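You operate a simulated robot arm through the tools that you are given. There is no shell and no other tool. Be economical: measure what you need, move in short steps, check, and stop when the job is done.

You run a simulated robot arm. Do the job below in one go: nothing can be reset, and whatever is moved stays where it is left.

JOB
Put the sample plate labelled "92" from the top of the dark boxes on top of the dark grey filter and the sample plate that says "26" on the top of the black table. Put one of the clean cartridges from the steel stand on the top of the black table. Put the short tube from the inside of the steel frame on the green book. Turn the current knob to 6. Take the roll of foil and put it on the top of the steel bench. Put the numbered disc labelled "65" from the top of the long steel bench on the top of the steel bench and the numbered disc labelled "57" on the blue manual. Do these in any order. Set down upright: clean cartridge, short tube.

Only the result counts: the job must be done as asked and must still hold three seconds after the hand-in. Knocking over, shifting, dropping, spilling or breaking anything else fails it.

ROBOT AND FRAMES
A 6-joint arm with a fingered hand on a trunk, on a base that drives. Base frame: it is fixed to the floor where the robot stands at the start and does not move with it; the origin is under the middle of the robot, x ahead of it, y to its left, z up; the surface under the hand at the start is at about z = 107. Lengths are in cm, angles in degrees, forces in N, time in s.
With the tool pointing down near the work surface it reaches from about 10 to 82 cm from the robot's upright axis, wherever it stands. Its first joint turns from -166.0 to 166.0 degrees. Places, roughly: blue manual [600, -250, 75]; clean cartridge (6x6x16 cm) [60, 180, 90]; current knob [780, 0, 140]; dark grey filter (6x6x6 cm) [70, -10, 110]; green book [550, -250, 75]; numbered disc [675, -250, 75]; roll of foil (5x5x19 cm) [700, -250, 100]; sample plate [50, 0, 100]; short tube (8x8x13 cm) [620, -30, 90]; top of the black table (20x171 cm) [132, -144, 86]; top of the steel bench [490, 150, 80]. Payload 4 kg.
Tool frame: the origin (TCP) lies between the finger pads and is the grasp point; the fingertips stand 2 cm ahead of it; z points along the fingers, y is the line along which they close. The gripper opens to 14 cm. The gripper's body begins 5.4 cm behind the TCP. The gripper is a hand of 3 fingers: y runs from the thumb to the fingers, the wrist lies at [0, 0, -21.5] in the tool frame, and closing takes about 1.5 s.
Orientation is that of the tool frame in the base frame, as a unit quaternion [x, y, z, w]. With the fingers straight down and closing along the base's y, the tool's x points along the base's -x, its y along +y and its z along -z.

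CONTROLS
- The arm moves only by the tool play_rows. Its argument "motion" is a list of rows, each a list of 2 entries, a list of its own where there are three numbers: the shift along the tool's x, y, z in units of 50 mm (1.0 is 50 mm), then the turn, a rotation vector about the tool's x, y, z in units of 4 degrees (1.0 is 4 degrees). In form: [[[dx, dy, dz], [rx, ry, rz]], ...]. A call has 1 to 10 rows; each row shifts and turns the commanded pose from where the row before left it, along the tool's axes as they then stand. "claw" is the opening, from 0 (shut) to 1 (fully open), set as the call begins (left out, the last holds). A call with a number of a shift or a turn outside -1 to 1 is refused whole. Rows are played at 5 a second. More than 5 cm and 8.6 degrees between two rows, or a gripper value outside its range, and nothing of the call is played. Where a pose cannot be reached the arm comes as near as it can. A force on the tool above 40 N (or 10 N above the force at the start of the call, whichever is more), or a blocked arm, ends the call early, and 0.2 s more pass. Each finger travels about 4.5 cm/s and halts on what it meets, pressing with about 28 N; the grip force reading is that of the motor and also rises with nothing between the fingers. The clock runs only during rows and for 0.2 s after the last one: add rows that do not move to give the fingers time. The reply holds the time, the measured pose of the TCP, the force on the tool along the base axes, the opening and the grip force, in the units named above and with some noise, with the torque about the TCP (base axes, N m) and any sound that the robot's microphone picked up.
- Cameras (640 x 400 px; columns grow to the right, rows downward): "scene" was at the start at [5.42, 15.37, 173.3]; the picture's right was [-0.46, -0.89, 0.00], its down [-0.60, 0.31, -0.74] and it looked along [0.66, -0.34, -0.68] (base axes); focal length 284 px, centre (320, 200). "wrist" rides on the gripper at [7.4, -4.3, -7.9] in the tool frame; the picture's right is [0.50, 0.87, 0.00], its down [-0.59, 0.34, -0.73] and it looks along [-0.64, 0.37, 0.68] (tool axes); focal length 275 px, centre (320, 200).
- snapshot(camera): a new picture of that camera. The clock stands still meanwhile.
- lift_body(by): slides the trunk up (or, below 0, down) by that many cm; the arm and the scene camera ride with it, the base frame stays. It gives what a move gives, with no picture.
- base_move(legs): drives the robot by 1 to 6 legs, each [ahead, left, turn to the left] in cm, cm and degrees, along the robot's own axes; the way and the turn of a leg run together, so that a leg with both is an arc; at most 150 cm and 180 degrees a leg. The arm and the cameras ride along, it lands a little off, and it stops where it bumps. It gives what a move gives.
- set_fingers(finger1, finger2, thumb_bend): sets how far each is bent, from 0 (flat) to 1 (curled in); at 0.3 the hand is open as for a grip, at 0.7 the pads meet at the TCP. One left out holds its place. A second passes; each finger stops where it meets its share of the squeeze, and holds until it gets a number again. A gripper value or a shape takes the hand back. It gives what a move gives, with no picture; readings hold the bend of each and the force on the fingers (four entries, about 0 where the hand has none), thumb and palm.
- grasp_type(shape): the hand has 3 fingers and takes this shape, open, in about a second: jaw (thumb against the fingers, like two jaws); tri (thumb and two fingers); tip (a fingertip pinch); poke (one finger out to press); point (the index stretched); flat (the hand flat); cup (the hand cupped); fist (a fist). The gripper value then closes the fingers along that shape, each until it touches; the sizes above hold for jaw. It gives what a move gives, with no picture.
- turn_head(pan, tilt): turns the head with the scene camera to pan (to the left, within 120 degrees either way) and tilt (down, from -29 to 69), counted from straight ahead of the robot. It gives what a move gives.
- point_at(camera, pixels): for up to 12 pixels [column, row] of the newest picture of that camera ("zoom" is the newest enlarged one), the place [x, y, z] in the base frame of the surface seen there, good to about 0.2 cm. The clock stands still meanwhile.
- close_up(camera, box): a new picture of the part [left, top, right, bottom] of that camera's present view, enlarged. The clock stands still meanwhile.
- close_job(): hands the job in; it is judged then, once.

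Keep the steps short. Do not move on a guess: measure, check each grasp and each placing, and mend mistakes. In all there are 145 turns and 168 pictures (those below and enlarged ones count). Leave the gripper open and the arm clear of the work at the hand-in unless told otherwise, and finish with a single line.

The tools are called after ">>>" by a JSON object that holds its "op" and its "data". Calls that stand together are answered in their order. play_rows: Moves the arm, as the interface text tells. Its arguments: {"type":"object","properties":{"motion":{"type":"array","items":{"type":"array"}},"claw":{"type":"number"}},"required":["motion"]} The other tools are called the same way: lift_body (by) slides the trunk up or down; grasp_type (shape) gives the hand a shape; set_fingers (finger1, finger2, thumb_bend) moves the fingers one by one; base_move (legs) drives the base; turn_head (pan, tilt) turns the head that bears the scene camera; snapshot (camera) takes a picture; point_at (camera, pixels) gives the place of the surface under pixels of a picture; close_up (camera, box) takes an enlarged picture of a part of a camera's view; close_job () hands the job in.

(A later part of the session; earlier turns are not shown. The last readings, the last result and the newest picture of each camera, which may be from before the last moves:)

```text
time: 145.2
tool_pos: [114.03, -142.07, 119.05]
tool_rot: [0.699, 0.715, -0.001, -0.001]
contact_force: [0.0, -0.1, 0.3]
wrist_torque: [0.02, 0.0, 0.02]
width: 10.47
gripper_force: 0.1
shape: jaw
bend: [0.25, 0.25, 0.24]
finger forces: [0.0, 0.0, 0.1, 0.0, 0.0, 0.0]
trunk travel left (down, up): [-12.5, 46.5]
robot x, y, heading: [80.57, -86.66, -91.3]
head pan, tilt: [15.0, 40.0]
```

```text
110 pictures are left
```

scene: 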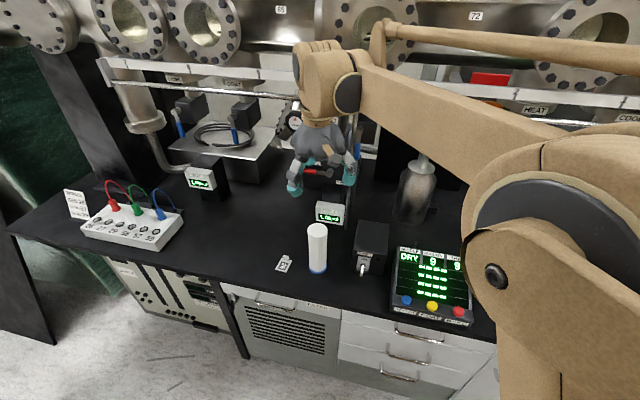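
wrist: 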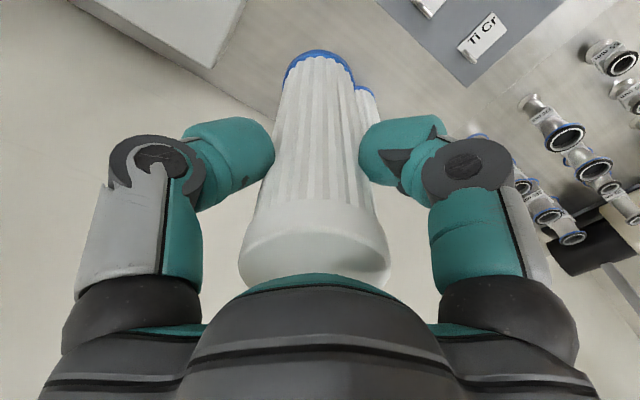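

Cartridge stands upright. Now to the far part of the room: raise, fold in, go back to x≈0 and y≈45 and look down the aisle.

>>> {"op": "lift_body", "data": {"by": 20}}

>>> {"op": "play_rows", "data": {"motion": [[[0.29, -0.9, 0], [0, 0, 0]], [[0.29, -0.9, 0], [0, 0, 0]], [[0.29, -0.9, 0], [0, 0, 0]], [[0.29, -0.9, 0], [0, 0, 0]], [[0.29, -0.9, 0], [0, 0, 0]], [[0.29, -0.9, 0], [0, 0, 0]], [[0.29, -0.9, 0], [0, 0, 0]], [[0.29, -0.9, 0], [0, 0, 0]], [[0, 0, 0], [0, 0, 0]]], "claw": 0.5}}

>>> {"op": "base_move", "data": {"legs": [[0, -82, 0], [0, 0, 91], [0, 135, 0]]}}

>>> {"op": "turn_head", "data": {"pan": 10, "tilt": 25}}

>>> {"op": "snapshot", "data": {"camera": "scene"}}

```text
time: 147.3
tool_pos: [114.09, -142.2, 138.89]
tool_rot: [0.7, 0.715, 0.0, 0.0]
contact_force: [0.3, -0.2, 0.0]
wrist_torque: [0.0, 0.01, -0.01]
width: 10.43
gripper_force: 0.0
shape: jaw
bend: [0.25, 0.25, 0.24]
finger forces: [0.0, 0.0, 0.0, 0.1, 0.1, 0.0]
trunk travel left (down, up): [-32.5, 26.5]
robot x, y, heading: [80.91, -86.49, -91.2]
head pan, tilt: [15.0, 40.0]
```

```text
time: 149.3
tool_pos: [77.92, -131.42, 138.82]
tool_rot: [0.699, 0.715, 0.0, 0.001]
contact_force: [-0.6, -0.4, -0.6]
wrist_torque: [0.03, -0.01, 0.0]
width: 7.01
gripper_force: 0.1
shape: jaw
bend: [0.34, 0.34, 0.33]
finger forces: [0.0, 0.0, 0.1, 0.0, 0.0, 0.0]
trunk travel left (down, up): [-32.5, 26.5]
robot x, y, heading: [80.8, -86.87, -91.2]
head pan, tilt: [15.0, 40.0]
```

```text
time: 163.8
tool_pos: [43.77, 45.81, 138.79]
tool_rot: [-0.024, 1.0, -0.001, 0.0]
contact_force: [0.0, 0.0, 0.7]
wrist_torque: [0.0, -0.01, 0.01]
width: 7.03
gripper_force: 0.0
shape: jaw
bend: [0.34, 0.34, 0.33]
finger forces: [0.0, 0.0, 0.0, 0.0, 0.0, 0.1]
trunk travel left (down, up): [-32.5, 26.5]
robot x, y, heading: [-0.78, 47.65, 0.0]
head pan, tilt: [15.0, 40.0]
```

```text
time: 164.6
tool_pos: [43.85, 45.74, 138.84]
tool_rot: [-0.023, 1.0, -0.001, 0.0]
contact_force: [-0.8, -0.3, -0.7]
wrist_torque: [-0.01, -0.02, 0.0]
width: 7.03
gripper_force: 0.0
shape: jaw
bend: [0.34, 0.34, 0.33]
finger forces: [0.0, 0.0, 0.0, 0.0, 0.0, 0.0]
trunk travel left (down, up): [-32.5, 26.5]
robot x, y, heading: [-0.74, 47.54, -0.1]
head pan, tilt: [10.0, 25.0]
```

```text
109 pictures are left
```

scene: 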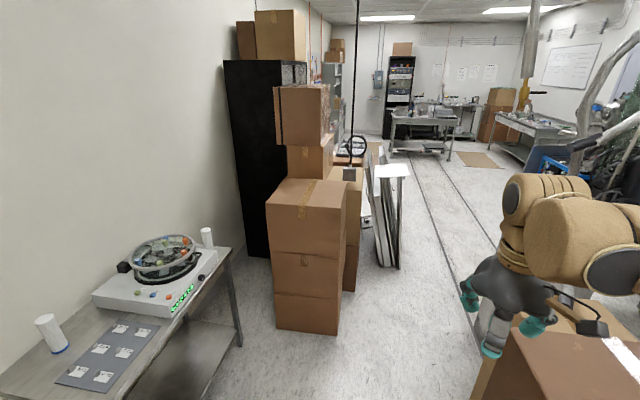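

>>> {"op": "point_at", "data": {"camera": "scene", "pixels": [[336, 334], [352, 290], [398, 267], [408, 172], [430, 250], [470, 220], [500, 215], [505, 345], [600, 190], [450, 155], [575, 150], [540, 175]]}}

>>> {"op": "turn_head", "data": {"pan": -15, "tilt": 30}}

>>> {"op": "snapshot", "data": {"camera": "scene"}}

```text
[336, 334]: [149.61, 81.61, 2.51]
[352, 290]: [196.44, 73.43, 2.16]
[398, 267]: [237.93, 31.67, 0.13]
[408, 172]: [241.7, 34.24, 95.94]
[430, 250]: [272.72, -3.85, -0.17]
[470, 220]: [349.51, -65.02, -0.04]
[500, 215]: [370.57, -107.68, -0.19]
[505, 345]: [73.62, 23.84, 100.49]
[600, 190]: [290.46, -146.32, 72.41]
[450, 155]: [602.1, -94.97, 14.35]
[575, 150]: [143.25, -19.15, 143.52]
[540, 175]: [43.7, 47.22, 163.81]
```

```text
time: 165.5
tool_pos: [43.71, 45.69, 138.82]
tool_rot: [-0.024, 1.0, 0.0, 0.0]
contact_force: [0.4, 0.5, 0.6]
wrist_torque: [0.02, -0.01, 0.01]
width: 7.04
gripper_force: 0.0
shape: jaw
bend: [0.34, 0.34, 0.33]
finger forces: [0.1, 0.0, 0.1, 0.0, 0.0, 0.0]
trunk travel left (down, up): [-32.5, 26.5]
robot x, y, heading: [-1.1, 47.29, 0.1]
head pan, tilt: [-15.0, 30.0]
```

```text
108 pictures are left
```

scene: 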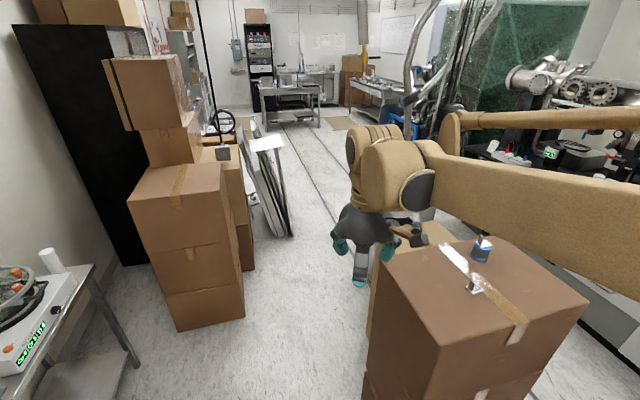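

The aisle runs between the left boxes (y≥82 at x 150, panels to y 32 at x 238) and the pole cart. Advance to x≈85, y≈53 and look again.

>>> {"op": "base_move", "data": {"legs": [[0, 6, 0], [85, 0, 0]]}}

>>> {"op": "turn_head", "data": {"pan": -30, "tilt": 35}}

>>> {"op": "snapshot", "data": {"camera": "scene"}}

```text
time: 170.6
tool_pos: [129.42, 51.04, 138.82]
tool_rot: [-0.02, 1.0, 0.0, 0.0]
contact_force: [0.6, -0.6, 0.1]
wrist_torque: [0.0, 0.01, -0.01]
width: 7.02
gripper_force: 0.1
shape: jaw
bend: [0.34, 0.34, 0.33]
finger forces: [0.0, 0.0, 0.0, 0.0, 0.0, 0.0]
trunk travel left (down, up): [-32.5, 26.5]
robot x, y, heading: [85.08, 52.97, -0.2]
head pan, tilt: [-15.0, 30.0]
```

```text
time: 171.3
tool_pos: [129.43, 51.0, 138.82]
tool_rot: [-0.02, 1.0, 0.0, -0.001]
contact_force: [0.3, -0.2, 0.4]
wrist_torque: [-0.04, -0.01, 0.01]
width: 7.04
gripper_force: 0.1
shape: jaw
bend: [0.34, 0.34, 0.33]
finger forces: [0.0, 0.0, 0.1, 0.1, 0.0, 0.1]
trunk travel left (down, up): [-32.5, 26.5]
robot x, y, heading: [84.81, 52.92, -0.5]
head pan, tilt: [-30.0, 35.0]
```

```text
107 pictures are left
```

scene: 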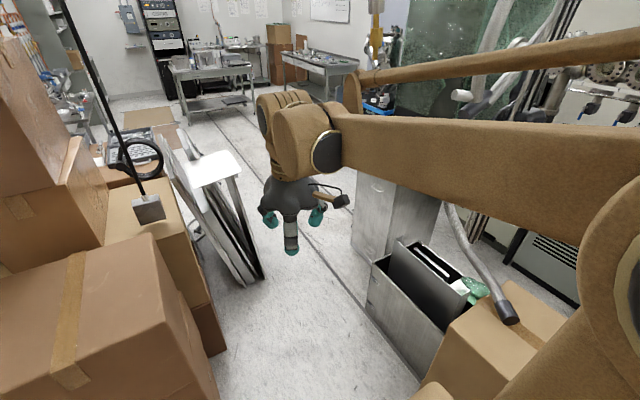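

>>> {"op": "point_at", "data": {"camera": "scene", "pixels": [[262, 278], [355, 240], [366, 312], [412, 372], [372, 262], [350, 205], [240, 160], [130, 158], [155, 205], [500, 310], [320, 250], [375, 100]]}}

```text
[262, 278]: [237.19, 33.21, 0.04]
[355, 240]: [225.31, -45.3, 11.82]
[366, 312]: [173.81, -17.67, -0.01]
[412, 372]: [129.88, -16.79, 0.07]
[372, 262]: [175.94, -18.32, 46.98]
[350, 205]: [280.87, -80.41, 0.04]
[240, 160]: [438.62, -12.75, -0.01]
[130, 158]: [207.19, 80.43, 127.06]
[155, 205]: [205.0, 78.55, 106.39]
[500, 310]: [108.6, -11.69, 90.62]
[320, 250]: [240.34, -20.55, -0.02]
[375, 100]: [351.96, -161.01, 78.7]
```

Passage: bins to y=-17 (x 130–174), panel foot (237,33), steel box corner (225,-45). Drive through in three legs.

>>> {"op": "base_move", "data": {"legs": [[45, -17, 0], [85, -42, 0], [85, -20, 0]]}}

>>> {"op": "turn_head", "data": {"pan": -5, "tilt": 20}}

>>> {"op": "snapshot", "data": {"camera": "scene"}}

>>> {"op": "turn_head", "data": {"pan": -50, "tilt": 20}}

>>> {"op": "snapshot", "data": {"camera": "scene"}}

```text
time: 182.9
tool_pos: [342.8, -31.81, 138.8]
tool_rot: [-0.003, 1.0, 0.0, 0.0]
contact_force: [0.6, -0.2, -0.3]
wrist_torque: [0.0, 0.02, -0.01]
width: 7.04
gripper_force: 0.2
shape: jaw
bend: [0.34, 0.34, 0.33]
finger forces: [0.1, 0.1, 0.0, 0.0, 0.0, 0.0]
trunk travel left (down, up): [-32.5, 26.5]
robot x, y, heading: [298.5, -27.75, -2.4]
head pan, tilt: [-30.0, 35.0]
```

```text
time: 183.8
tool_pos: [342.86, -31.86, 138.83]
tool_rot: [-0.003, 1.0, 0.001, 0.001]
contact_force: [-0.9, 0.2, -0.4]
wrist_torque: [0.01, 0.03, 0.0]
width: 7.04
gripper_force: 0.1
shape: jaw
bend: [0.34, 0.34, 0.33]
finger forces: [0.0, 0.0, 0.1, 0.0, 0.0, 0.1]
trunk travel left (down, up): [-32.5, 26.5]
robot x, y, heading: [298.15, -27.97, -2.4]
head pan, tilt: [-5.0, 20.0]
```

```text
106 pictures are left
```

scene: 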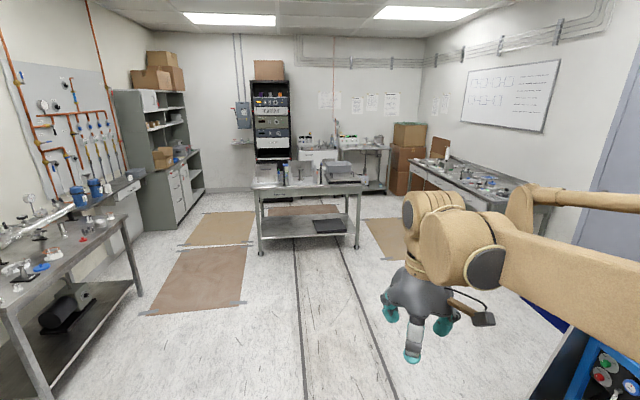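

```text
time: 184.9
tool_pos: [342.81, -31.84, 138.82]
tool_rot: [-0.003, 1.0, 0.0, 0.0]
contact_force: [0.4, -0.4, 0.4]
wrist_torque: [0.02, 0.02, 0.0]
width: 7.0
gripper_force: 0.1
shape: jaw
bend: [0.34, 0.34, 0.33]
finger forces: [0.1, 0.0, 0.0, 0.0, 0.0, 0.1]
trunk travel left (down, up): [-32.5, 26.5]
robot x, y, heading: [298.05, -28.22, -2.5]
head pan, tilt: [-50.0, 20.0]
```

```text
105 pictures are left
```

scene: 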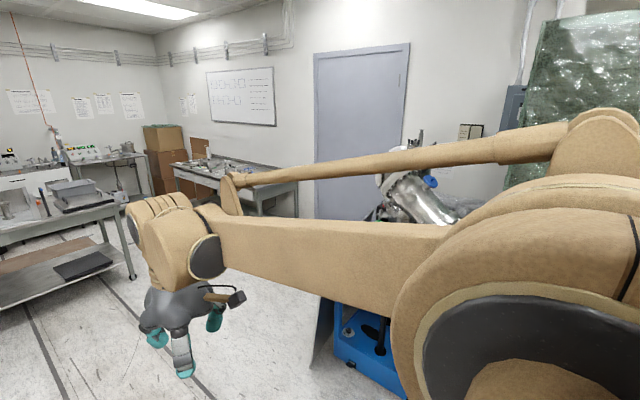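

Open area ahead: middle table (tube), long steel bench right, steel bench left, rack at the back. Drive to about (440,-60) and look.

>>> {"op": "base_move", "data": {"legs": [[130, -15, 0]]}}

>>> {"op": "turn_head", "data": {"pan": -50, "tilt": 25}}

>>> {"op": "snapshot", "data": {"camera": "scene"}}

>>> {"op": "turn_head", "data": {"pan": 10, "tilt": 25}}

>>> {"op": "snapshot", "data": {"camera": "scene"}}

```text
time: 191.2
tool_pos: [465.73, -54.4, 138.75]
tool_rot: [0.013, 1.0, 0.0, 0.0]
contact_force: [-0.5, 0.6, 0.8]
wrist_torque: [0.0, -0.02, -0.02]
width: 7.02
gripper_force: 0.1
shape: jaw
bend: [0.34, 0.34, 0.33]
finger forces: [0.0, 0.0, 0.0, 0.0, 0.1, 0.0]
trunk travel left (down, up): [-32.5, 26.5]
robot x, y, heading: [421.38, -49.38, -4.1]
head pan, tilt: [-50.0, 20.0]
```

```text
time: 191.9
tool_pos: [465.82, -54.45, 138.8]
tool_rot: [0.012, 1.0, 0.0, 0.0]
contact_force: [0.4, -0.3, -0.1]
wrist_torque: [0.01, 0.0, -0.03]
width: 7.03
gripper_force: 0.0
shape: jaw
bend: [0.34, 0.34, 0.33]
finger forces: [0.0, 0.0, 0.0, 0.0, 0.0, 0.0]
trunk travel left (down, up): [-32.5, 26.5]
robot x, y, heading: [421.29, -49.55, -3.9]
head pan, tilt: [-50.0, 25.0]
```

```text
104 pictures are left
```

scene: 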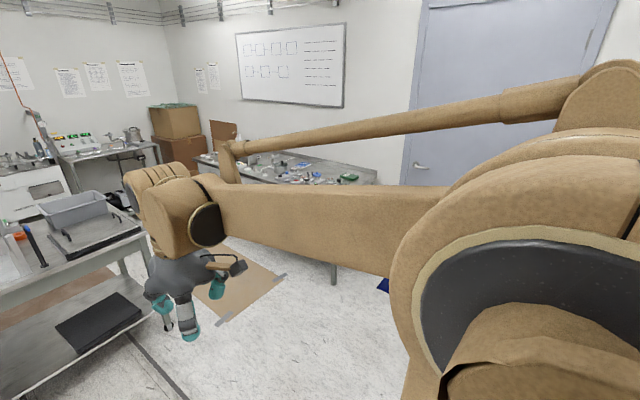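

```text
time: 193.2
tool_pos: [465.83, -54.45, 138.74]
tool_rot: [0.012, 1.0, 0.001, 0.001]
contact_force: [0.4, 0.2, -0.2]
wrist_torque: [-0.01, 0.01, 0.0]
width: 7.05
gripper_force: 0.0
shape: jaw
bend: [0.34, 0.34, 0.33]
finger forces: [0.0, 0.0, 0.0, 0.0, 0.1, 0.0]
trunk travel left (down, up): [-32.5, 26.5]
robot x, y, heading: [421.31, -49.33, -4.2]
head pan, tilt: [10.0, 25.0]
```

```text
103 pictures are left
```

scene: 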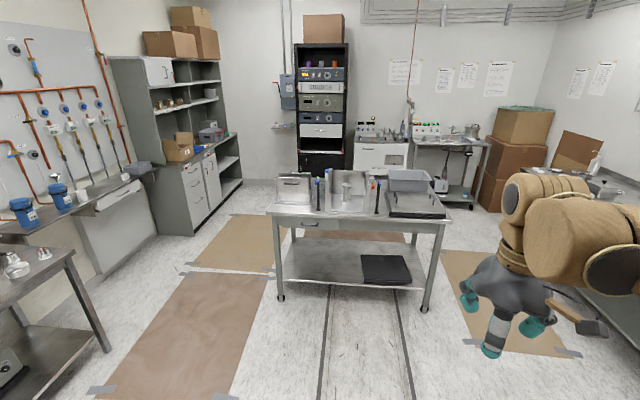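

>>> {"op": "close_up", "data": {"camera": "scene", "box": [260, 160, 452, 280]}}

>>> {"op": "point_at", "data": {"camera": "scene", "pixels": [[346, 188], [346, 200], [270, 210], [450, 222], [282, 298], [427, 308], [346, 213], [362, 185], [330, 200], [325, 100], [336, 150], [300, 150]]}}

```text
3.33 times, centred on (356, 220) of scene
```

zoom: 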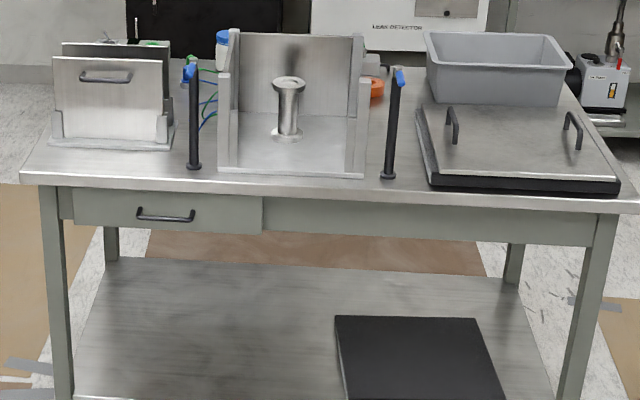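

```text
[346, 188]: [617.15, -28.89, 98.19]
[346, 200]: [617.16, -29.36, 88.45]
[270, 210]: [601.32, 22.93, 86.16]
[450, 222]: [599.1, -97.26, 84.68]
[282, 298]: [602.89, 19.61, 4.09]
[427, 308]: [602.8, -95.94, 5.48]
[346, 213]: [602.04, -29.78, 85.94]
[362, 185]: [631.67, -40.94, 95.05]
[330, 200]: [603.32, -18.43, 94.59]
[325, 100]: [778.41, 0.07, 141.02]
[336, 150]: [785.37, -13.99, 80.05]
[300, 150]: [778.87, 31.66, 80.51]
```

Tube (spool with flanges) stands at about (620,-29), top z≈99, in a frame open at the front. Drive up to the table.

>>> {"op": "base_move", "data": {"legs": [[0, 0, 4], [122, 20, 0]]}}

>>> {"op": "turn_head", "data": {"pan": 15, "tilt": 50}}

>>> {"op": "snapshot", "data": {"camera": "scene"}}

```text
time: 199.8
tool_pos: [586.07, -28.7, 138.86]
tool_rot: [-0.038, 0.999, 0.0, 0.0]
contact_force: [0.5, -0.1, 0.6]
wrist_torque: [0.06, 0.02, -0.01]
width: 7.03
gripper_force: 0.1
shape: jaw
bend: [0.34, 0.34, 0.33]
finger forces: [0.0, 0.0, 0.0, 0.0, 0.1, 0.1]
trunk travel left (down, up): [-32.5, 26.5]
robot x, y, heading: [541.33, -27.93, 1.5]
head pan, tilt: [10.0, 25.0]
```

```text
time: 200.7
tool_pos: [585.97, -28.78, 138.77]
tool_rot: [-0.037, 0.999, 0.0, 0.001]
contact_force: [0.6, 0.5, 0.7]
wrist_torque: [-0.05, -0.01, 0.04]
width: 7.04
gripper_force: 0.0
shape: jaw
bend: [0.34, 0.34, 0.33]
finger forces: [0.0, 0.0, 0.0, 0.1, 0.0, 0.0]
trunk travel left (down, up): [-32.5, 26.5]
robot x, y, heading: [541.47, -27.78, 1.3]
head pan, tilt: [15.0, 50.0]
```

```text
101 pictures are left
```

scene: 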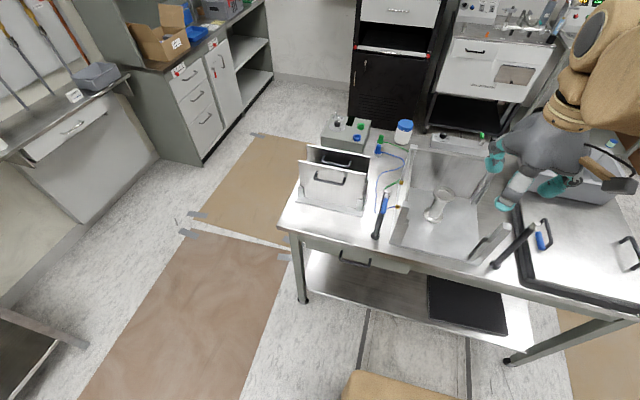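

>>> {"op": "close_up", "data": {"camera": "scene", "box": [360, 130, 552, 280]}}

>>> {"op": "snapshot", "data": {"camera": "wrist"}}

```text
2.67 times, centred on (456, 205) of scene
```

zoom: 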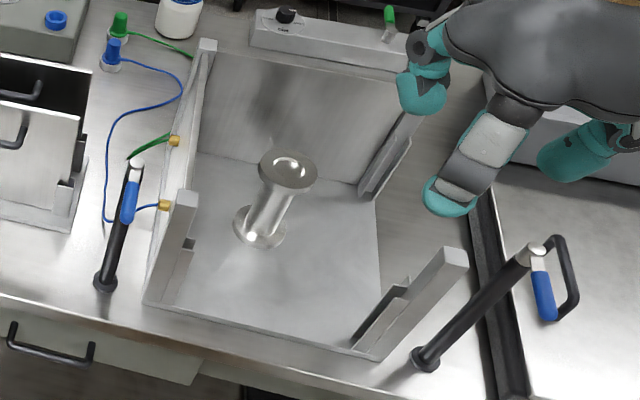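

```text
99 pictures are left
```

wrist: 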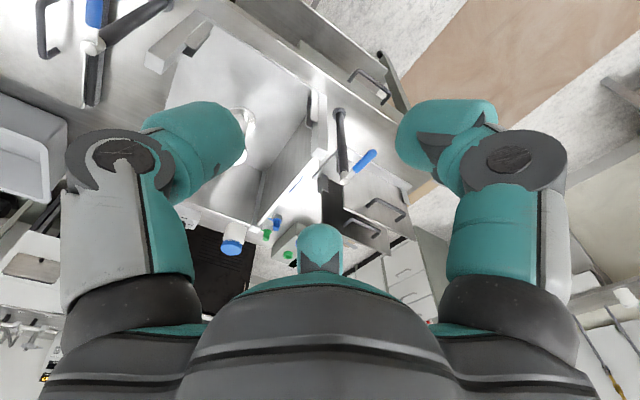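

Measuring the tube flange and the frame walls.

>>> {"op": "point_at", "data": {"camera": "zoom", "pixels": [[288, 153], [262, 168], [316, 172], [290, 187], [288, 168], [262, 240], [185, 200], [452, 258], [205, 48], [408, 115], [130, 165], [538, 250]]}}

>>> {"op": "close_up", "data": {"camera": "scene", "box": [425, 175, 465, 225]}}

```text
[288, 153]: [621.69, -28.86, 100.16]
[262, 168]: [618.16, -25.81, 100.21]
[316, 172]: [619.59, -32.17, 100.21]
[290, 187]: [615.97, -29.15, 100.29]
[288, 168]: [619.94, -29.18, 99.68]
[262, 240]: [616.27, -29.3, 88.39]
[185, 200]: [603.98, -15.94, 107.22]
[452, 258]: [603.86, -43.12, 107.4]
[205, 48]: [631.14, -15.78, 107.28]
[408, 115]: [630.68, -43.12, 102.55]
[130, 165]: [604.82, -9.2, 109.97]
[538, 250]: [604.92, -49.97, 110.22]
```

```text
8.00 times, centred on (445, 200) of scene
```

zoom: 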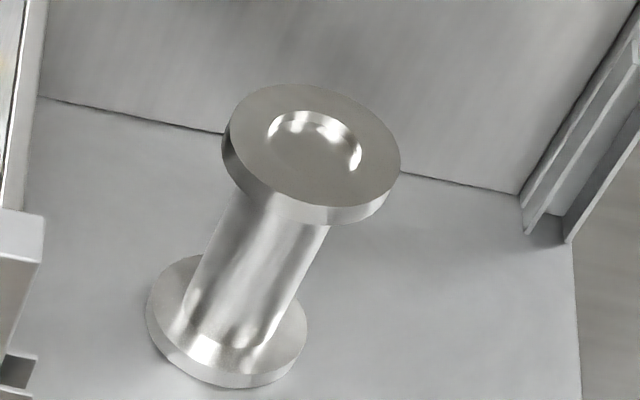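

Flange centre (618.9,-29.0), Ø≈6.5, top z 100.2; walls 107 high with ample room. Drive 8 cm closer, lower trunk 10, move above.

>>> {"op": "base_move", "data": {"legs": [[8, 0, 0]]}}

>>> {"op": "lift_body", "data": {"by": -10}}

>>> {"op": "play_rows", "data": {"motion": [[[-0.83, -0.07, 0], [0, 0, 0]], [[-0.83, -0.07, 0], [0, 0, 0]], [[-0.83, -0.07, 0], [0, 0, 0]], [[-0.83, -0.07, 0], [0, 0, 0]], [[-0.83, -0.07, 0], [0, 0, 0]], [[-0.83, -0.07, 0], [0, 0, 0]], [[0, 0, 0.9], [0, 0, 0]], [[0, 0, 0.9], [0, 0, 0]], [[0, 0, 0], [0, 0, 0]]], "claw": 0.85}}

>>> {"op": "snapshot", "data": {"camera": "wrist"}}

```text
time: 201.8
tool_pos: [594.42, -28.39, 138.79]
tool_rot: [-0.038, 0.999, 0.0, 0.0]
contact_force: [0.9, -0.8, 0.3]
wrist_torque: [-0.01, 0.02, 0.0]
width: 7.04
gripper_force: 0.1
shape: jaw
bend: [0.34, 0.34, 0.33]
finger forces: [0.0, 0.1, 0.0, 0.1, 0.0, 0.0]
trunk travel left (down, up): [-32.5, 26.5]
robot x, y, heading: [549.23, -27.77, 1.7]
head pan, tilt: [15.0, 50.0]
```

```text
time: 203.1
tool_pos: [594.09, -28.32, 128.79]
tool_rot: [-0.038, 0.999, -0.001, 0.001]
contact_force: [0.3, -0.3, 0.9]
wrist_torque: [-0.01, -0.03, 0.03]
width: 7.03
gripper_force: 0.0
shape: jaw
bend: [0.34, 0.34, 0.33]
finger forces: [0.0, 0.1, 0.0, 0.1, 0.0, 0.1]
trunk travel left (down, up): [-22.5, 36.5]
robot x, y, heading: [549.19, -28.12, 1.8]
head pan, tilt: [15.0, 50.0]
```

```text
time: 205.1
tool_pos: [619.0, -28.63, 119.82]
tool_rot: [-0.039, 0.999, 0.0, 0.001]
contact_force: [0.1, -0.3, -0.5]
wrist_torque: [-0.01, -0.03, 0.0]
width: 11.88
gripper_force: 0.1
shape: jaw
bend: [0.24, 0.24, 0.22]
finger forces: [0.0, 0.1, 0.0, 0.1, 0.0, 0.0]
trunk travel left (down, up): [-22.5, 36.5]
robot x, y, heading: [549.26, -28.15, 1.7]
head pan, tilt: [15.0, 50.0]
```

```text
97 pictures are left
```

wrist: 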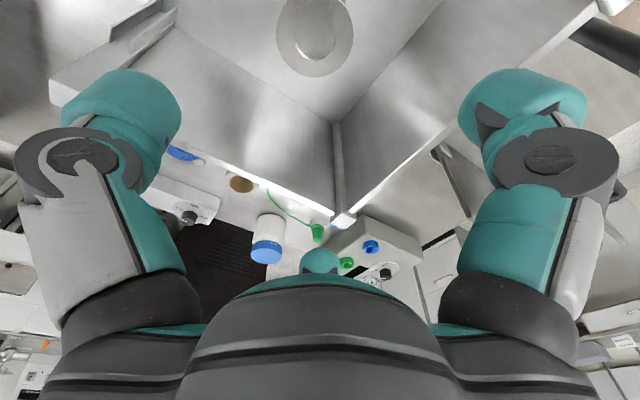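

>>> {"op": "point_at", "data": {"camera": "wrist", "pixels": [[278, 36], [352, 36], [315, 75], [296, 67], [336, 66], [315, 8]]}}

```text
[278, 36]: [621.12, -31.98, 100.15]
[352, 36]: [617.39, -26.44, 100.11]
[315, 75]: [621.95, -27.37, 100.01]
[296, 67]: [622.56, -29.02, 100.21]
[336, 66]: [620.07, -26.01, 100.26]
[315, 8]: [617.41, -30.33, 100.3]
```

Flange centre (619.25,-29.2). Shift 6 mm and lower 21 cm.

>>> {"op": "play_rows", "data": {"motion": [[[0, -0.12, 0], [0, 0, 0]], [[0, 0, 0.9], [0, 0, 0]], [[0, 0, 0.9], [0, 0, 0]], [[0, 0, 0.9], [0, 0, 0]], [[0, 0, 0.9], [0, 0, 0]], [[0, 0, 0.6], [0, 0, 0]], [[0, 0, 0], [0, 0, 0]], [[0, 0, 0], [0, 0, 0]]]}}

>>> {"op": "snapshot", "data": {"camera": "wrist"}}

```text
time: 206.9
tool_pos: [619.09, -29.03, 98.89]
tool_rot: [-0.039, 0.999, 0.0, 0.0]
contact_force: [-0.4, 1.2, -0.5]
wrist_torque: [0.0, -0.01, -0.02]
width: 11.88
gripper_force: 0.1
shape: jaw
bend: [0.24, 0.24, 0.22]
finger forces: [0.0, 0.0, 0.1, 0.0, 0.0, 0.0]
trunk travel left (down, up): [-22.5, 36.5]
robot x, y, heading: [549.55, -27.76, 1.9]
head pan, tilt: [15.0, 50.0]
```

```text
96 pictures are left
```

wrist: 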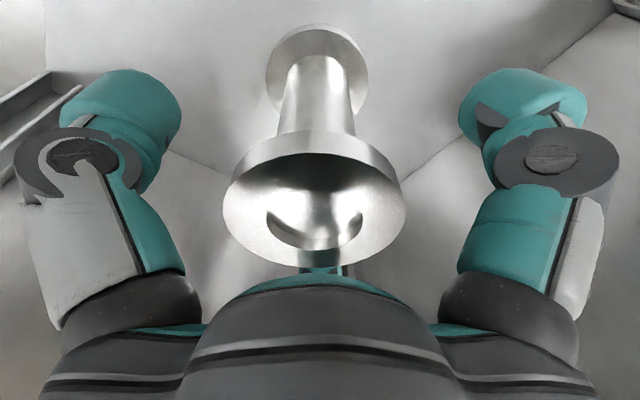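

Flange well centred between the fingers. Close and check.

>>> {"op": "play_rows", "data": {"motion": [[[0, 0, 0], [0, 0, 0]], [[0, 0, 0], [0, 0, 0]], [[0, 0, 0], [0, 0, 0]], [[0, 0, 0], [0, 0, 0]], [[0, 0, 0], [0, 0, 0]], [[0, 0, 0], [0, 0, 0]], [[0, 0, 0], [0, 0, 0]], [[0, 0, 0], [0, 0, 0]], [[0, 0, 0], [0, 0, 0]]], "claw": 0}}

>>> {"op": "snapshot", "data": {"camera": "wrist"}}

```text
time: 208.9
tool_pos: [619.1, -28.94, 98.87]
tool_rot: [-0.038, 0.999, -0.001, 0.0]
contact_force: [-0.1, -0.3, -7.5]
wrist_torque: [0.0, 0.0, 0.04]
width: 5.2
gripper_force: 28.3
shape: jaw
bend: [0.44, 0.42, 0.37]
finger forces: [23.7, 23.5, 0.0, 0.0, 28.3, 0.0]
trunk travel left (down, up): [-22.5, 36.5]
robot x, y, heading: [549.41, -27.82, 1.6]
head pan, tilt: [15.0, 50.0]
```

```text
95 pictures are left
```

wrist: 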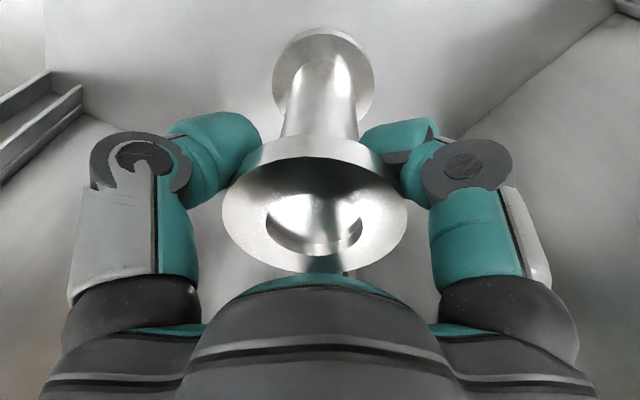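

Gripped under/around the flange. Lift 5 cm gently and look.

>>> {"op": "play_rows", "data": {"motion": [[[0, 0, -0.2], [0, 0, 0]], [[0, 0, -0.4], [0, 0, 0]], [[0, 0, -0.4], [0, 0, 0]], [[0, 0, 0], [0, 0, 0]]]}}

>>> {"op": "snapshot", "data": {"camera": "wrist"}}

>>> {"op": "close_up", "data": {"camera": "scene", "box": [360, 110, 520, 260]}}

```text
time: 209.9
tool_pos: [619.24, -29.01, 104.01]
tool_rot: [-0.038, 0.999, 0.0, 0.0]
contact_force: [-0.7, 0.1, -7.9]
wrist_torque: [0.0, 0.01, 0.01]
width: 5.22
gripper_force: 27.9
shape: jaw
bend: [0.44, 0.42, 0.37]
finger forces: [23.6, 23.7, 0.1, 0.1, 28.8, 0.0]
trunk travel left (down, up): [-22.5, 36.5]
robot x, y, heading: [549.28, -27.79, 1.6]
head pan, tilt: [15.0, 50.0]
```

```text
94 pictures are left
```

wrist: 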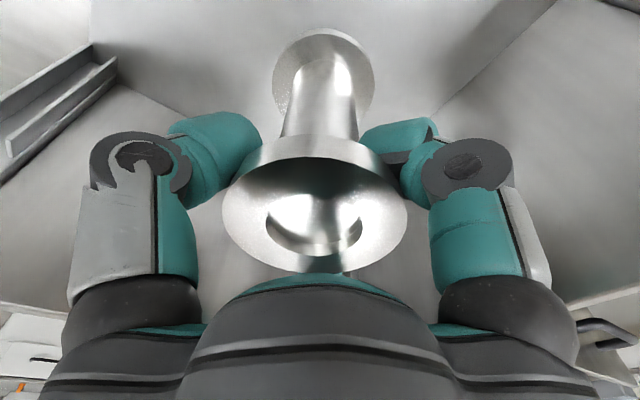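

```text
2.67 times, centred on (440, 185) of scene
```

zoom: 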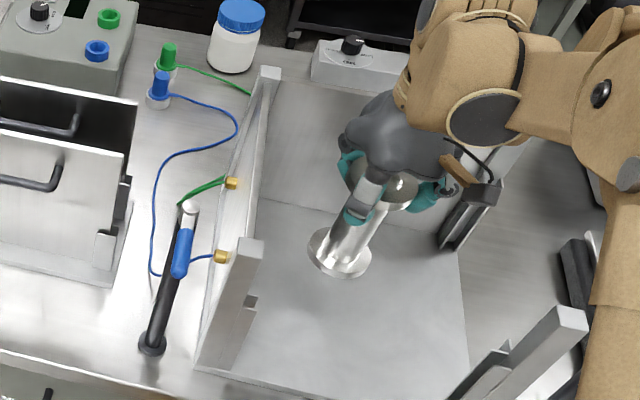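

Held well (8 N weight, no slip). Raise 24 cm, pull back 25 cm.

>>> {"op": "play_rows", "data": {"motion": [[[0, 0, -0.95], [0, 0, 0]], [[0, 0, -0.95], [0, 0, 0]], [[0, 0, -0.95], [0, 0, 0]], [[0, 0, -0.95], [0, 0, 0]], [[0, 0, -0.95], [0, 0, 0]], [[0.95, 0, 0], [0, 0, 0]], [[0.95, 0, 0], [0, 0, 0]], [[0.95, 0, 0], [0, 0, 0]], [[0.95, 0, 0], [0, 0, 0]], [[0.95, 0, 0], [0, 0, 0]]]}}

>>> {"op": "base_move", "data": {"legs": [[-60, -60, 0], [0, 0, -45]]}}

>>> {"op": "turn_head", "data": {"pan": 0, "tilt": 30}}

>>> {"op": "snapshot", "data": {"camera": "scene"}}

```text
time: 212.1
tool_pos: [595.26, -30.93, 127.39]
tool_rot: [-0.038, 0.999, 0.001, 0.001]
contact_force: [-1.4, -0.7, -7.9]
wrist_torque: [0.02, 0.03, 0.0]
width: 5.22
gripper_force: 28.3
shape: jaw
bend: [0.45, 0.42, 0.37]
finger forces: [24.0, 24.3, 0.1, 0.0, 29.7, 0.0]
trunk travel left (down, up): [-22.5, 36.5]
robot x, y, heading: [549.54, -27.86, 1.8]
head pan, tilt: [15.0, 50.0]
```

```text
time: 218.7
tool_pos: [521.26, -124.5, 127.36]
tool_rot: [0.363, 0.932, 0.0, 0.0]
contact_force: [-0.3, -0.1, -7.6]
wrist_torque: [-0.01, -0.01, 0.01]
width: 5.19
gripper_force: 27.9
shape: jaw
bend: [0.45, 0.42, 0.37]
finger forces: [23.6, 24.1, 0.0, 0.0, 29.6, 0.1]
trunk travel left (down, up): [-22.5, 36.5]
robot x, y, heading: [492.0, -88.83, -45.1]
head pan, tilt: [15.0, 50.0]
```

```text
time: 219.5
tool_pos: [521.34, -124.5, 127.42]
tool_rot: [0.363, 0.932, 0.0, 0.0]
contact_force: [0.2, 0.0, -7.7]
wrist_torque: [0.0, 0.03, 0.02]
width: 5.22
gripper_force: 27.5
shape: jaw
bend: [0.45, 0.42, 0.37]
finger forces: [23.4, 24.1, 0.0, 0.0, 29.6, 0.1]
trunk travel left (down, up): [-22.5, 36.5]
robot x, y, heading: [491.81, -89.01, -45.0]
head pan, tilt: [0.0, 30.0]
```

```text
92 pictures are left
```

scene: 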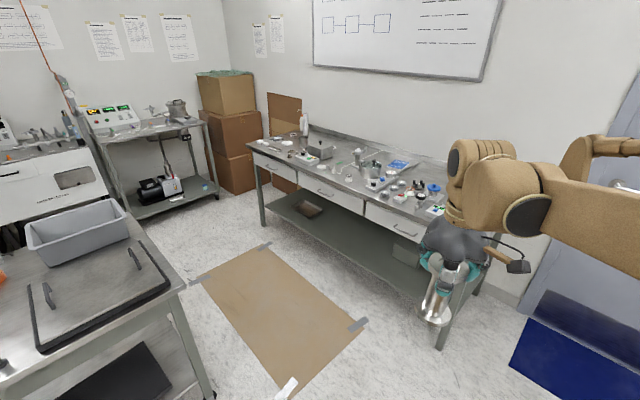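

>>> {"op": "point_at", "data": {"camera": "scene", "pixels": [[265, 155], [340, 190], [420, 222], [262, 224], [440, 345], [205, 385], [400, 200], [365, 175], [330, 280], [432, 212]]}}

>>> {"op": "close_up", "data": {"camera": "scene", "box": [250, 120, 470, 240]}}

```text
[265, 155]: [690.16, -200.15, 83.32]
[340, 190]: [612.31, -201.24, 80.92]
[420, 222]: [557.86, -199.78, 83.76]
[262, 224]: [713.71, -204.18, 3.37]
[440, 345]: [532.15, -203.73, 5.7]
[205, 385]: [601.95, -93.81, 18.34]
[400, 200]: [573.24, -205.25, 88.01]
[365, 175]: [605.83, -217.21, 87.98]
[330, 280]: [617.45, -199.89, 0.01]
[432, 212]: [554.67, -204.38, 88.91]
```

```text
2.91 times, centred on (360, 180) of scene
```

zoom: 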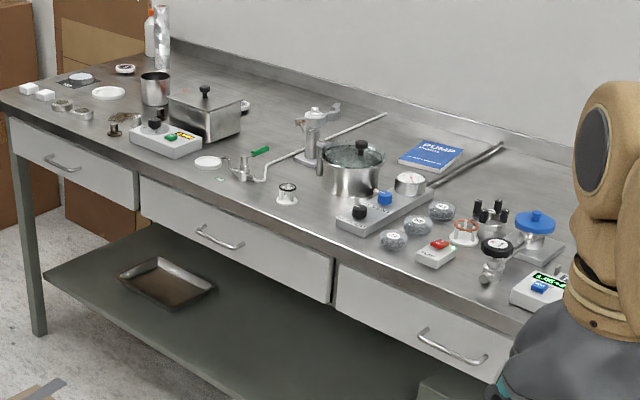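

Bench front y≈-200, top z≈88. Turn to face it and drive to about (550,-152).

>>> {"op": "base_move", "data": {"legs": [[0, 0, -45], [0, 58, 0], [60, 0, 0]]}}

>>> {"op": "turn_head", "data": {"pan": 0, "tilt": 40}}

>>> {"op": "snapshot", "data": {"camera": "scene"}}

```text
time: 227.8
tool_pos: [543.98, -195.33, 127.24]
tool_rot: [0.694, 0.72, 0.0, 0.0]
contact_force: [0.3, -0.3, -8.2]
wrist_torque: [0.01, 0.0, -0.01]
width: 5.2
gripper_force: 28.0
shape: jaw
bend: [0.45, 0.42, 0.37]
finger forces: [23.4, 23.9, 0.0, 0.0, 29.5, 0.1]
trunk travel left (down, up): [-22.5, 36.5]
robot x, y, heading: [548.76, -149.02, -90.9]
head pan, tilt: [0.0, 30.0]
```

```text
time: 228.6
tool_pos: [543.93, -195.22, 127.29]
tool_rot: [0.695, 0.719, 0.001, 0.001]
contact_force: [-0.7, 0.1, -7.0]
wrist_torque: [0.0, -0.01, 0.03]
width: 5.19
gripper_force: 27.9
shape: jaw
bend: [0.45, 0.42, 0.37]
finger forces: [23.3, 23.9, 0.1, 0.1, 29.6, 0.0]
trunk travel left (down, up): [-22.5, 36.5]
robot x, y, heading: [548.83, -149.37, -90.7]
head pan, tilt: [0.0, 40.0]
```

```text
90 pictures are left
```

scene: 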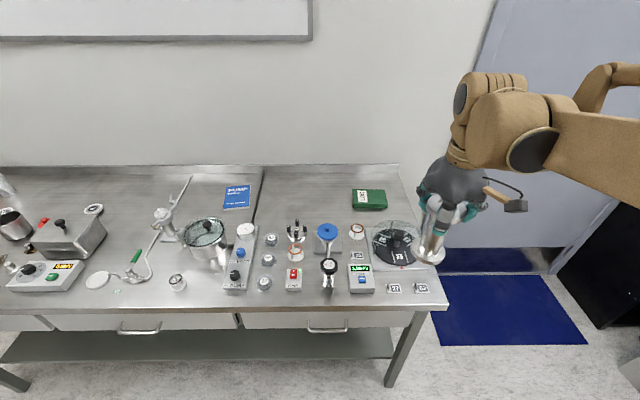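

>>> {"op": "close_up", "data": {"camera": "scene", "box": [220, 175, 450, 305]}}

>>> {"op": "point_at", "data": {"camera": "scene", "pixels": [[354, 190], [384, 191], [387, 208], [354, 209], [369, 200], [228, 187], [250, 188], [248, 207], [223, 208], [237, 197], [327, 230], [400, 243]]}}

```text
2.78 times, centred on (335, 240) of scene
```

zoom: 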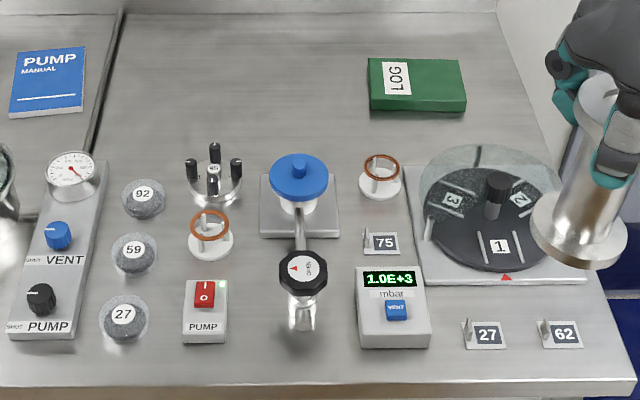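

```text
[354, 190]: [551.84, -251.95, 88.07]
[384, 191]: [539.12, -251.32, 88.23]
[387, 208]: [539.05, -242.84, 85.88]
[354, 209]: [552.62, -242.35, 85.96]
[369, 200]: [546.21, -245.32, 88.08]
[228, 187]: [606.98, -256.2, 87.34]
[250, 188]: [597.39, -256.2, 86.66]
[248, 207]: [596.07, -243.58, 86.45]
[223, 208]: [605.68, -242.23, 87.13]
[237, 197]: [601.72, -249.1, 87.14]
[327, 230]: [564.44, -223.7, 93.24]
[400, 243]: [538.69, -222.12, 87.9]
```

Green book: x 539–552.5, y -252…-242.8, top z 88.15. I edge closer to the bench in small steps, watching for a bump.

>>> {"op": "base_move", "data": {"legs": [[10, 0, 0]]}}

>>> {"op": "base_move", "data": {"legs": [[10, 0, 0]]}}

```text
time: 229.7
tool_pos: [543.76, -205.72, 127.33]
tool_rot: [0.695, 0.719, 0.0, 0.001]
contact_force: [-0.6, -0.9, -7.8]
wrist_torque: [0.01, 0.03, 0.0]
width: 5.23
gripper_force: 28.4
shape: jaw
bend: [0.45, 0.42, 0.37]
finger forces: [23.5, 23.9, 0.0, 0.1, 29.7, 0.0]
trunk travel left (down, up): [-22.5, 36.5]
robot x, y, heading: [548.87, -159.6, -90.8]
head pan, tilt: [0.0, 40.0]
```

```text
time: 230.8
tool_pos: [543.33, -215.56, 127.28]
tool_rot: [0.697, 0.717, 0.0, 0.001]
contact_force: [-0.4, -1.3, -8.3]
wrist_torque: [-0.05, -0.01, 0.01]
width: 5.18
gripper_force: 27.9
shape: jaw
bend: [0.45, 0.42, 0.37]
finger forces: [23.4, 23.8, 0.0, 0.1, 29.7, 0.1]
trunk travel left (down, up): [-22.5, 36.5]
robot x, y, heading: [548.73, -169.4, -91.0]
head pan, tilt: [0.0, 40.0]
```

No bump. Move the tube over the book.

>>> {"op": "play_rows", "data": {"motion": [[[-0.908, 0.046, 0], [0, 0, 0]], [[-0.908, 0.046, 0], [0, 0, 0]], [[-0.908, 0.046, 0], [0, 0, 0]], [[-0.908, 0.046, 0], [0, 0, 0]], [[-0.908, 0.046, 0], [0, 0, 0]], [[-0.908, 0.046, 0], [0, 0, 0]], [[-0.908, 0.046, 0], [0, 0, 0]], [[0, 0, 0], [0, 0, 0]]]}}

>>> {"op": "lift_body", "data": {"by": -12}}

>>> {"op": "snapshot", "data": {"camera": "scene"}}

>>> {"op": "snapshot", "data": {"camera": "wrist"}}

```text
time: 232.7
tool_pos: [546.07, -246.76, 127.6]
tool_rot: [0.696, 0.718, 0.0, 0.001]
contact_force: [-0.2, 1.1, -8.0]
wrist_torque: [-0.01, 0.02, 0.0]
width: 5.19
gripper_force: 28.2
shape: jaw
bend: [0.45, 0.42, 0.37]
finger forces: [23.6, 24.3, 0.0, 0.0, 30.0, 0.0]
trunk travel left (down, up): [-22.5, 36.5]
robot x, y, heading: [548.52, -169.23, -90.8]
head pan, tilt: [0.0, 40.0]
```

```text
time: 234.2
tool_pos: [545.98, -247.08, 115.61]
tool_rot: [0.697, 0.717, 0.0, -0.001]
contact_force: [0.5, 0.2, -8.0]
wrist_torque: [0.04, 0.0, 0.02]
width: 5.21
gripper_force: 28.1
shape: jaw
bend: [0.45, 0.42, 0.37]
finger forces: [23.5, 24.1, 0.1, 0.1, 29.9, 0.0]
trunk travel left (down, up): [-10.5, 48.5]
robot x, y, heading: [548.6, -169.27, -91.0]
head pan, tilt: [0.0, 40.0]
```

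```text
88 pictures are left
```

scene: 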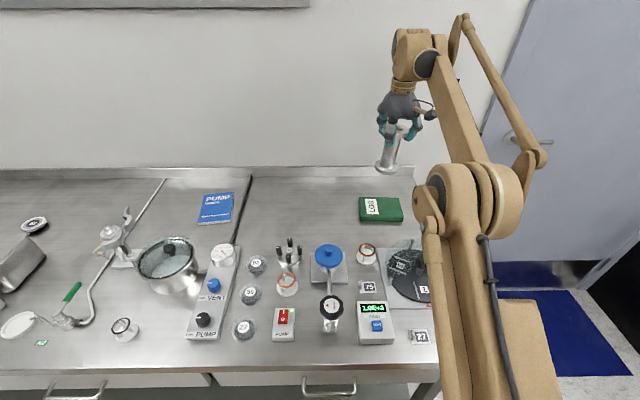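

```text
87 pictures are left
```

wrist: 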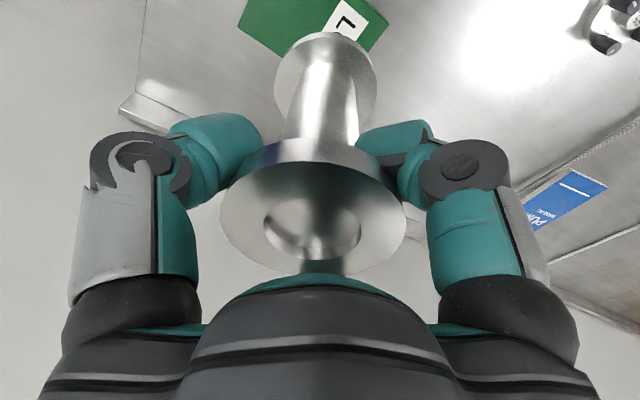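

>>> {"op": "play_rows", "data": {"motion": [[[0, 0, 0.8], [0, 0, 0]], [[0, 0, 0.8], [0, 0, 0]], [[0, 0, 0.8], [0, 0, 0]], [[0, 0, 0.4], [0, 0, 0]], [[0, 0, 0], [0, 0, 0]]]}}

>>> {"op": "close_up", "data": {"camera": "scene", "box": [330, 110, 458, 230]}}

>>> {"op": "snapshot", "data": {"camera": "wrist"}}

```text
time: 235.3
tool_pos: [546.1, -247.19, 101.4]
tool_rot: [0.697, 0.717, 0.001, 0.0]
contact_force: [0.2, 0.0, -8.2]
wrist_torque: [0.0, -0.03, -0.02]
width: 5.19
gripper_force: 27.4
shape: jaw
bend: [0.45, 0.42, 0.37]
finger forces: [23.7, 24.0, 0.1, 0.0, 29.7, 0.0]
trunk travel left (down, up): [-10.5, 48.5]
robot x, y, heading: [548.58, -169.52, -91.2]
head pan, tilt: [0.0, 40.0]
```

```text
3.33 times, centred on (394, 170) of scene
```

zoom: 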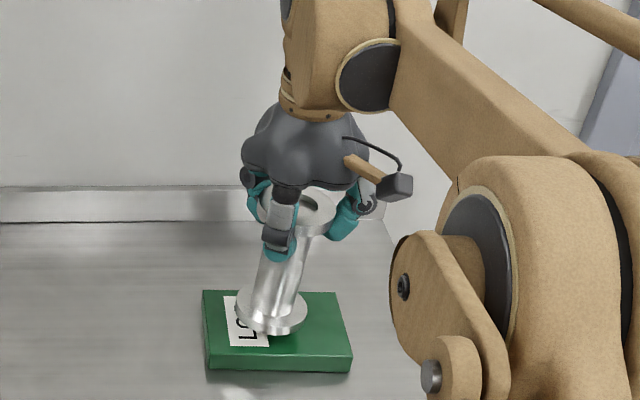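

```text
85 pictures are left
```

wrist: 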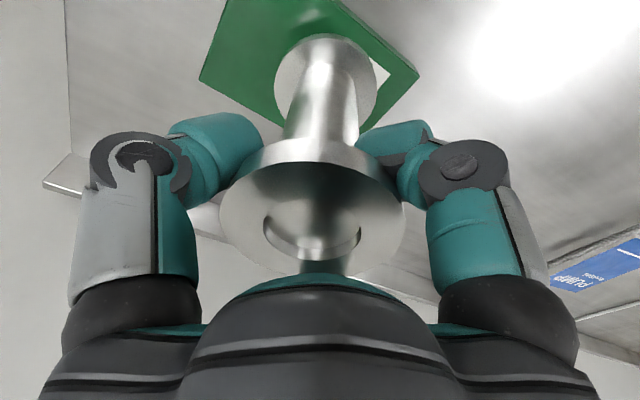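

>>> {"op": "point_at", "data": {"camera": "zoom", "pixels": [[237, 310], [306, 306], [268, 328], [205, 292], [335, 294], [350, 356], [210, 352]]}}

```text
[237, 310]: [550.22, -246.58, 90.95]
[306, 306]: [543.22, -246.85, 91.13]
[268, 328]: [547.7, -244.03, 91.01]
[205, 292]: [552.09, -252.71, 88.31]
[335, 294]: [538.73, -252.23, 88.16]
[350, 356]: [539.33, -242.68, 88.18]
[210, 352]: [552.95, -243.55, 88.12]
```

Tube base centred on the book (546.7,-247), about 1.6 cm above. Creep down.

>>> {"op": "play_rows", "data": {"motion": [[[0, 0, 0.22], [0, 0, 0]], [[0, 0, 0.05], [0, 0, 0]], [[0, 0, 0], [0, 0, 0]]]}}

>>> {"op": "play_rows", "data": {"motion": [[[0, 0, 0.03], [0, 0, 0]], [[0, 0, 0], [0, 0, 0]]]}}

>>> {"op": "play_rows", "data": {"motion": [[[0, 0, 0.03], [0, 0, 0]], [[0, 0, 0], [0, 0, 0]]]}}

```text
time: 236.2
tool_pos: [546.31, -247.17, 100.18]
tool_rot: [0.697, 0.717, 0.0, 0.0]
contact_force: [-0.1, -0.2, -7.4]
wrist_torque: [-0.01, -0.02, -0.04]
width: 5.2
gripper_force: 28.5
shape: jaw
bend: [0.45, 0.42, 0.37]
finger forces: [23.5, 24.0, 0.1, 0.1, 29.7, 0.0]
trunk travel left (down, up): [-10.5, 48.5]
robot x, y, heading: [548.73, -169.49, -91.1]
head pan, tilt: [0.0, 40.0]
```

```text
time: 236.8
tool_pos: [546.2, -247.31, 100.03]
tool_rot: [0.697, 0.717, 0.0, 0.0]
contact_force: [-0.2, 0.2, -7.3]
wrist_torque: [-0.03, 0.05, 0.01]
width: 5.19
gripper_force: 28.7
shape: jaw
bend: [0.45, 0.42, 0.37]
finger forces: [23.6, 24.0, 0.0, 0.1, 29.8, 0.0]
trunk travel left (down, up): [-10.5, 48.5]
robot x, y, heading: [548.7, -169.27, -91.0]
head pan, tilt: [0.0, 40.0]
```

```text
time: 237.3
tool_pos: [546.2, -247.22, 99.83]
tool_rot: [0.697, 0.717, 0.0, 0.001]
contact_force: [-0.5, -0.5, -7.2]
wrist_torque: [0.01, 0.01, 0.02]
width: 5.2
gripper_force: 28.0
shape: jaw
bend: [0.45, 0.42, 0.37]
finger forces: [23.5, 24.0, 0.1, 0.1, 29.8, 0.0]
trunk travel left (down, up): [-10.5, 48.5]
robot x, y, heading: [548.76, -169.47, -91.1]
head pan, tilt: [0.0, 40.0]
```

>>> {"op": "play_rows", "data": {"motion": [[[0, 0, 0.03], [0, 0, 0]], [[0, 0, 0], [0, 0, 0]]]}}

>>> {"op": "play_rows", "data": {"motion": [[[0, 0, 0.03], [0, 0, 0]], [[0, 0, 0], [0, 0, 0]]]}}

```text
time: 237.9
tool_pos: [546.09, -247.11, 99.77]
tool_rot: [0.696, 0.718, 0.0, -0.001]
contact_force: [0.2, 1.0, -3.8]
wrist_torque: [0.01, 0.04, 0.02]
width: 5.2
gripper_force: 27.9
shape: jaw
bend: [0.45, 0.42, 0.37]
finger forces: [23.8, 23.9, 0.1, 0.0, 29.8, 0.0]
trunk travel left (down, up): [-10.5, 48.5]
robot x, y, heading: [548.65, -169.3, -91.0]
head pan, tilt: [0.0, 40.0]
```

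```text
time: 238.6
tool_pos: [546.14, -247.04, 99.63]
tool_rot: [0.696, 0.718, -0.001, 0.0]
contact_force: [3.0, -0.9, 6.5]
wrist_torque: [-0.11, 0.15, 0.04]
width: 5.25
gripper_force: 27.8
shape: jaw
bend: [0.45, 0.42, 0.37]
finger forces: [24.5, 23.9, 0.0, 0.1, 30.1, 0.0]
trunk travel left (down, up): [-10.5, 48.5]
robot x, y, heading: [548.51, -169.44, -90.8]
head pan, tilt: [0.0, 40.0]
```

Contact reached (weight taken over). Open, then rise 20 cm.

>>> {"op": "play_rows", "data": {"motion": [[[0, 0, 0], [0, 0, 0]], [[0, 0, 0], [0, 0, 0]], [[0, 0, 0], [0, 0, 0]], [[0, 0, 0], [0, 0, 0]], [[0, 0, 0], [0, 0, 0]], [[0, 0, 0], [0, 0, 0]], [[0, 0, -0.5], [0, 0, 0]], [[0, 0, -0.8], [0, 0, 0]], [[0, 0, -0.9], [0, 0, 0]], [[0, 0, -0.9], [0, 0, 0]]], "claw": 0.85}}

>>> {"op": "close_up", "data": {"camera": "scene", "box": [330, 110, 458, 230]}}

```text
time: 240.8
tool_pos: [545.93, -246.66, 115.43]
tool_rot: [0.696, 0.718, -0.001, 0.001]
contact_force: [-0.4, 0.4, 0.7]
wrist_torque: [-0.01, -0.02, 0.01]
width: 11.86
gripper_force: 0.1
shape: jaw
bend: [0.24, 0.24, 0.22]
finger forces: [0.0, 0.0, 0.0, 0.1, 0.0, 0.0]
trunk travel left (down, up): [-10.5, 48.5]
robot x, y, heading: [548.54, -169.32, -91.2]
head pan, tilt: [0.0, 40.0]
```

```text
3.33 times, centred on (394, 170) of scene
```

zoom: 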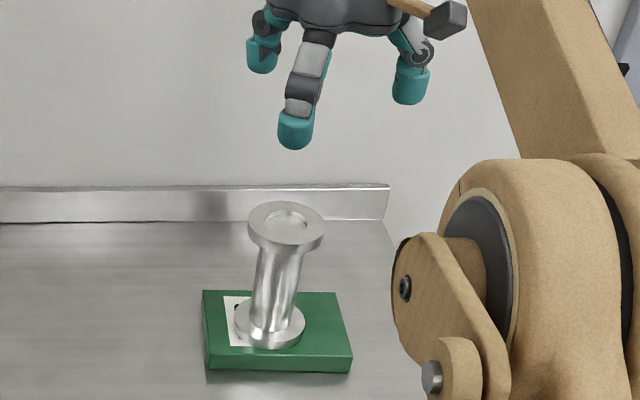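

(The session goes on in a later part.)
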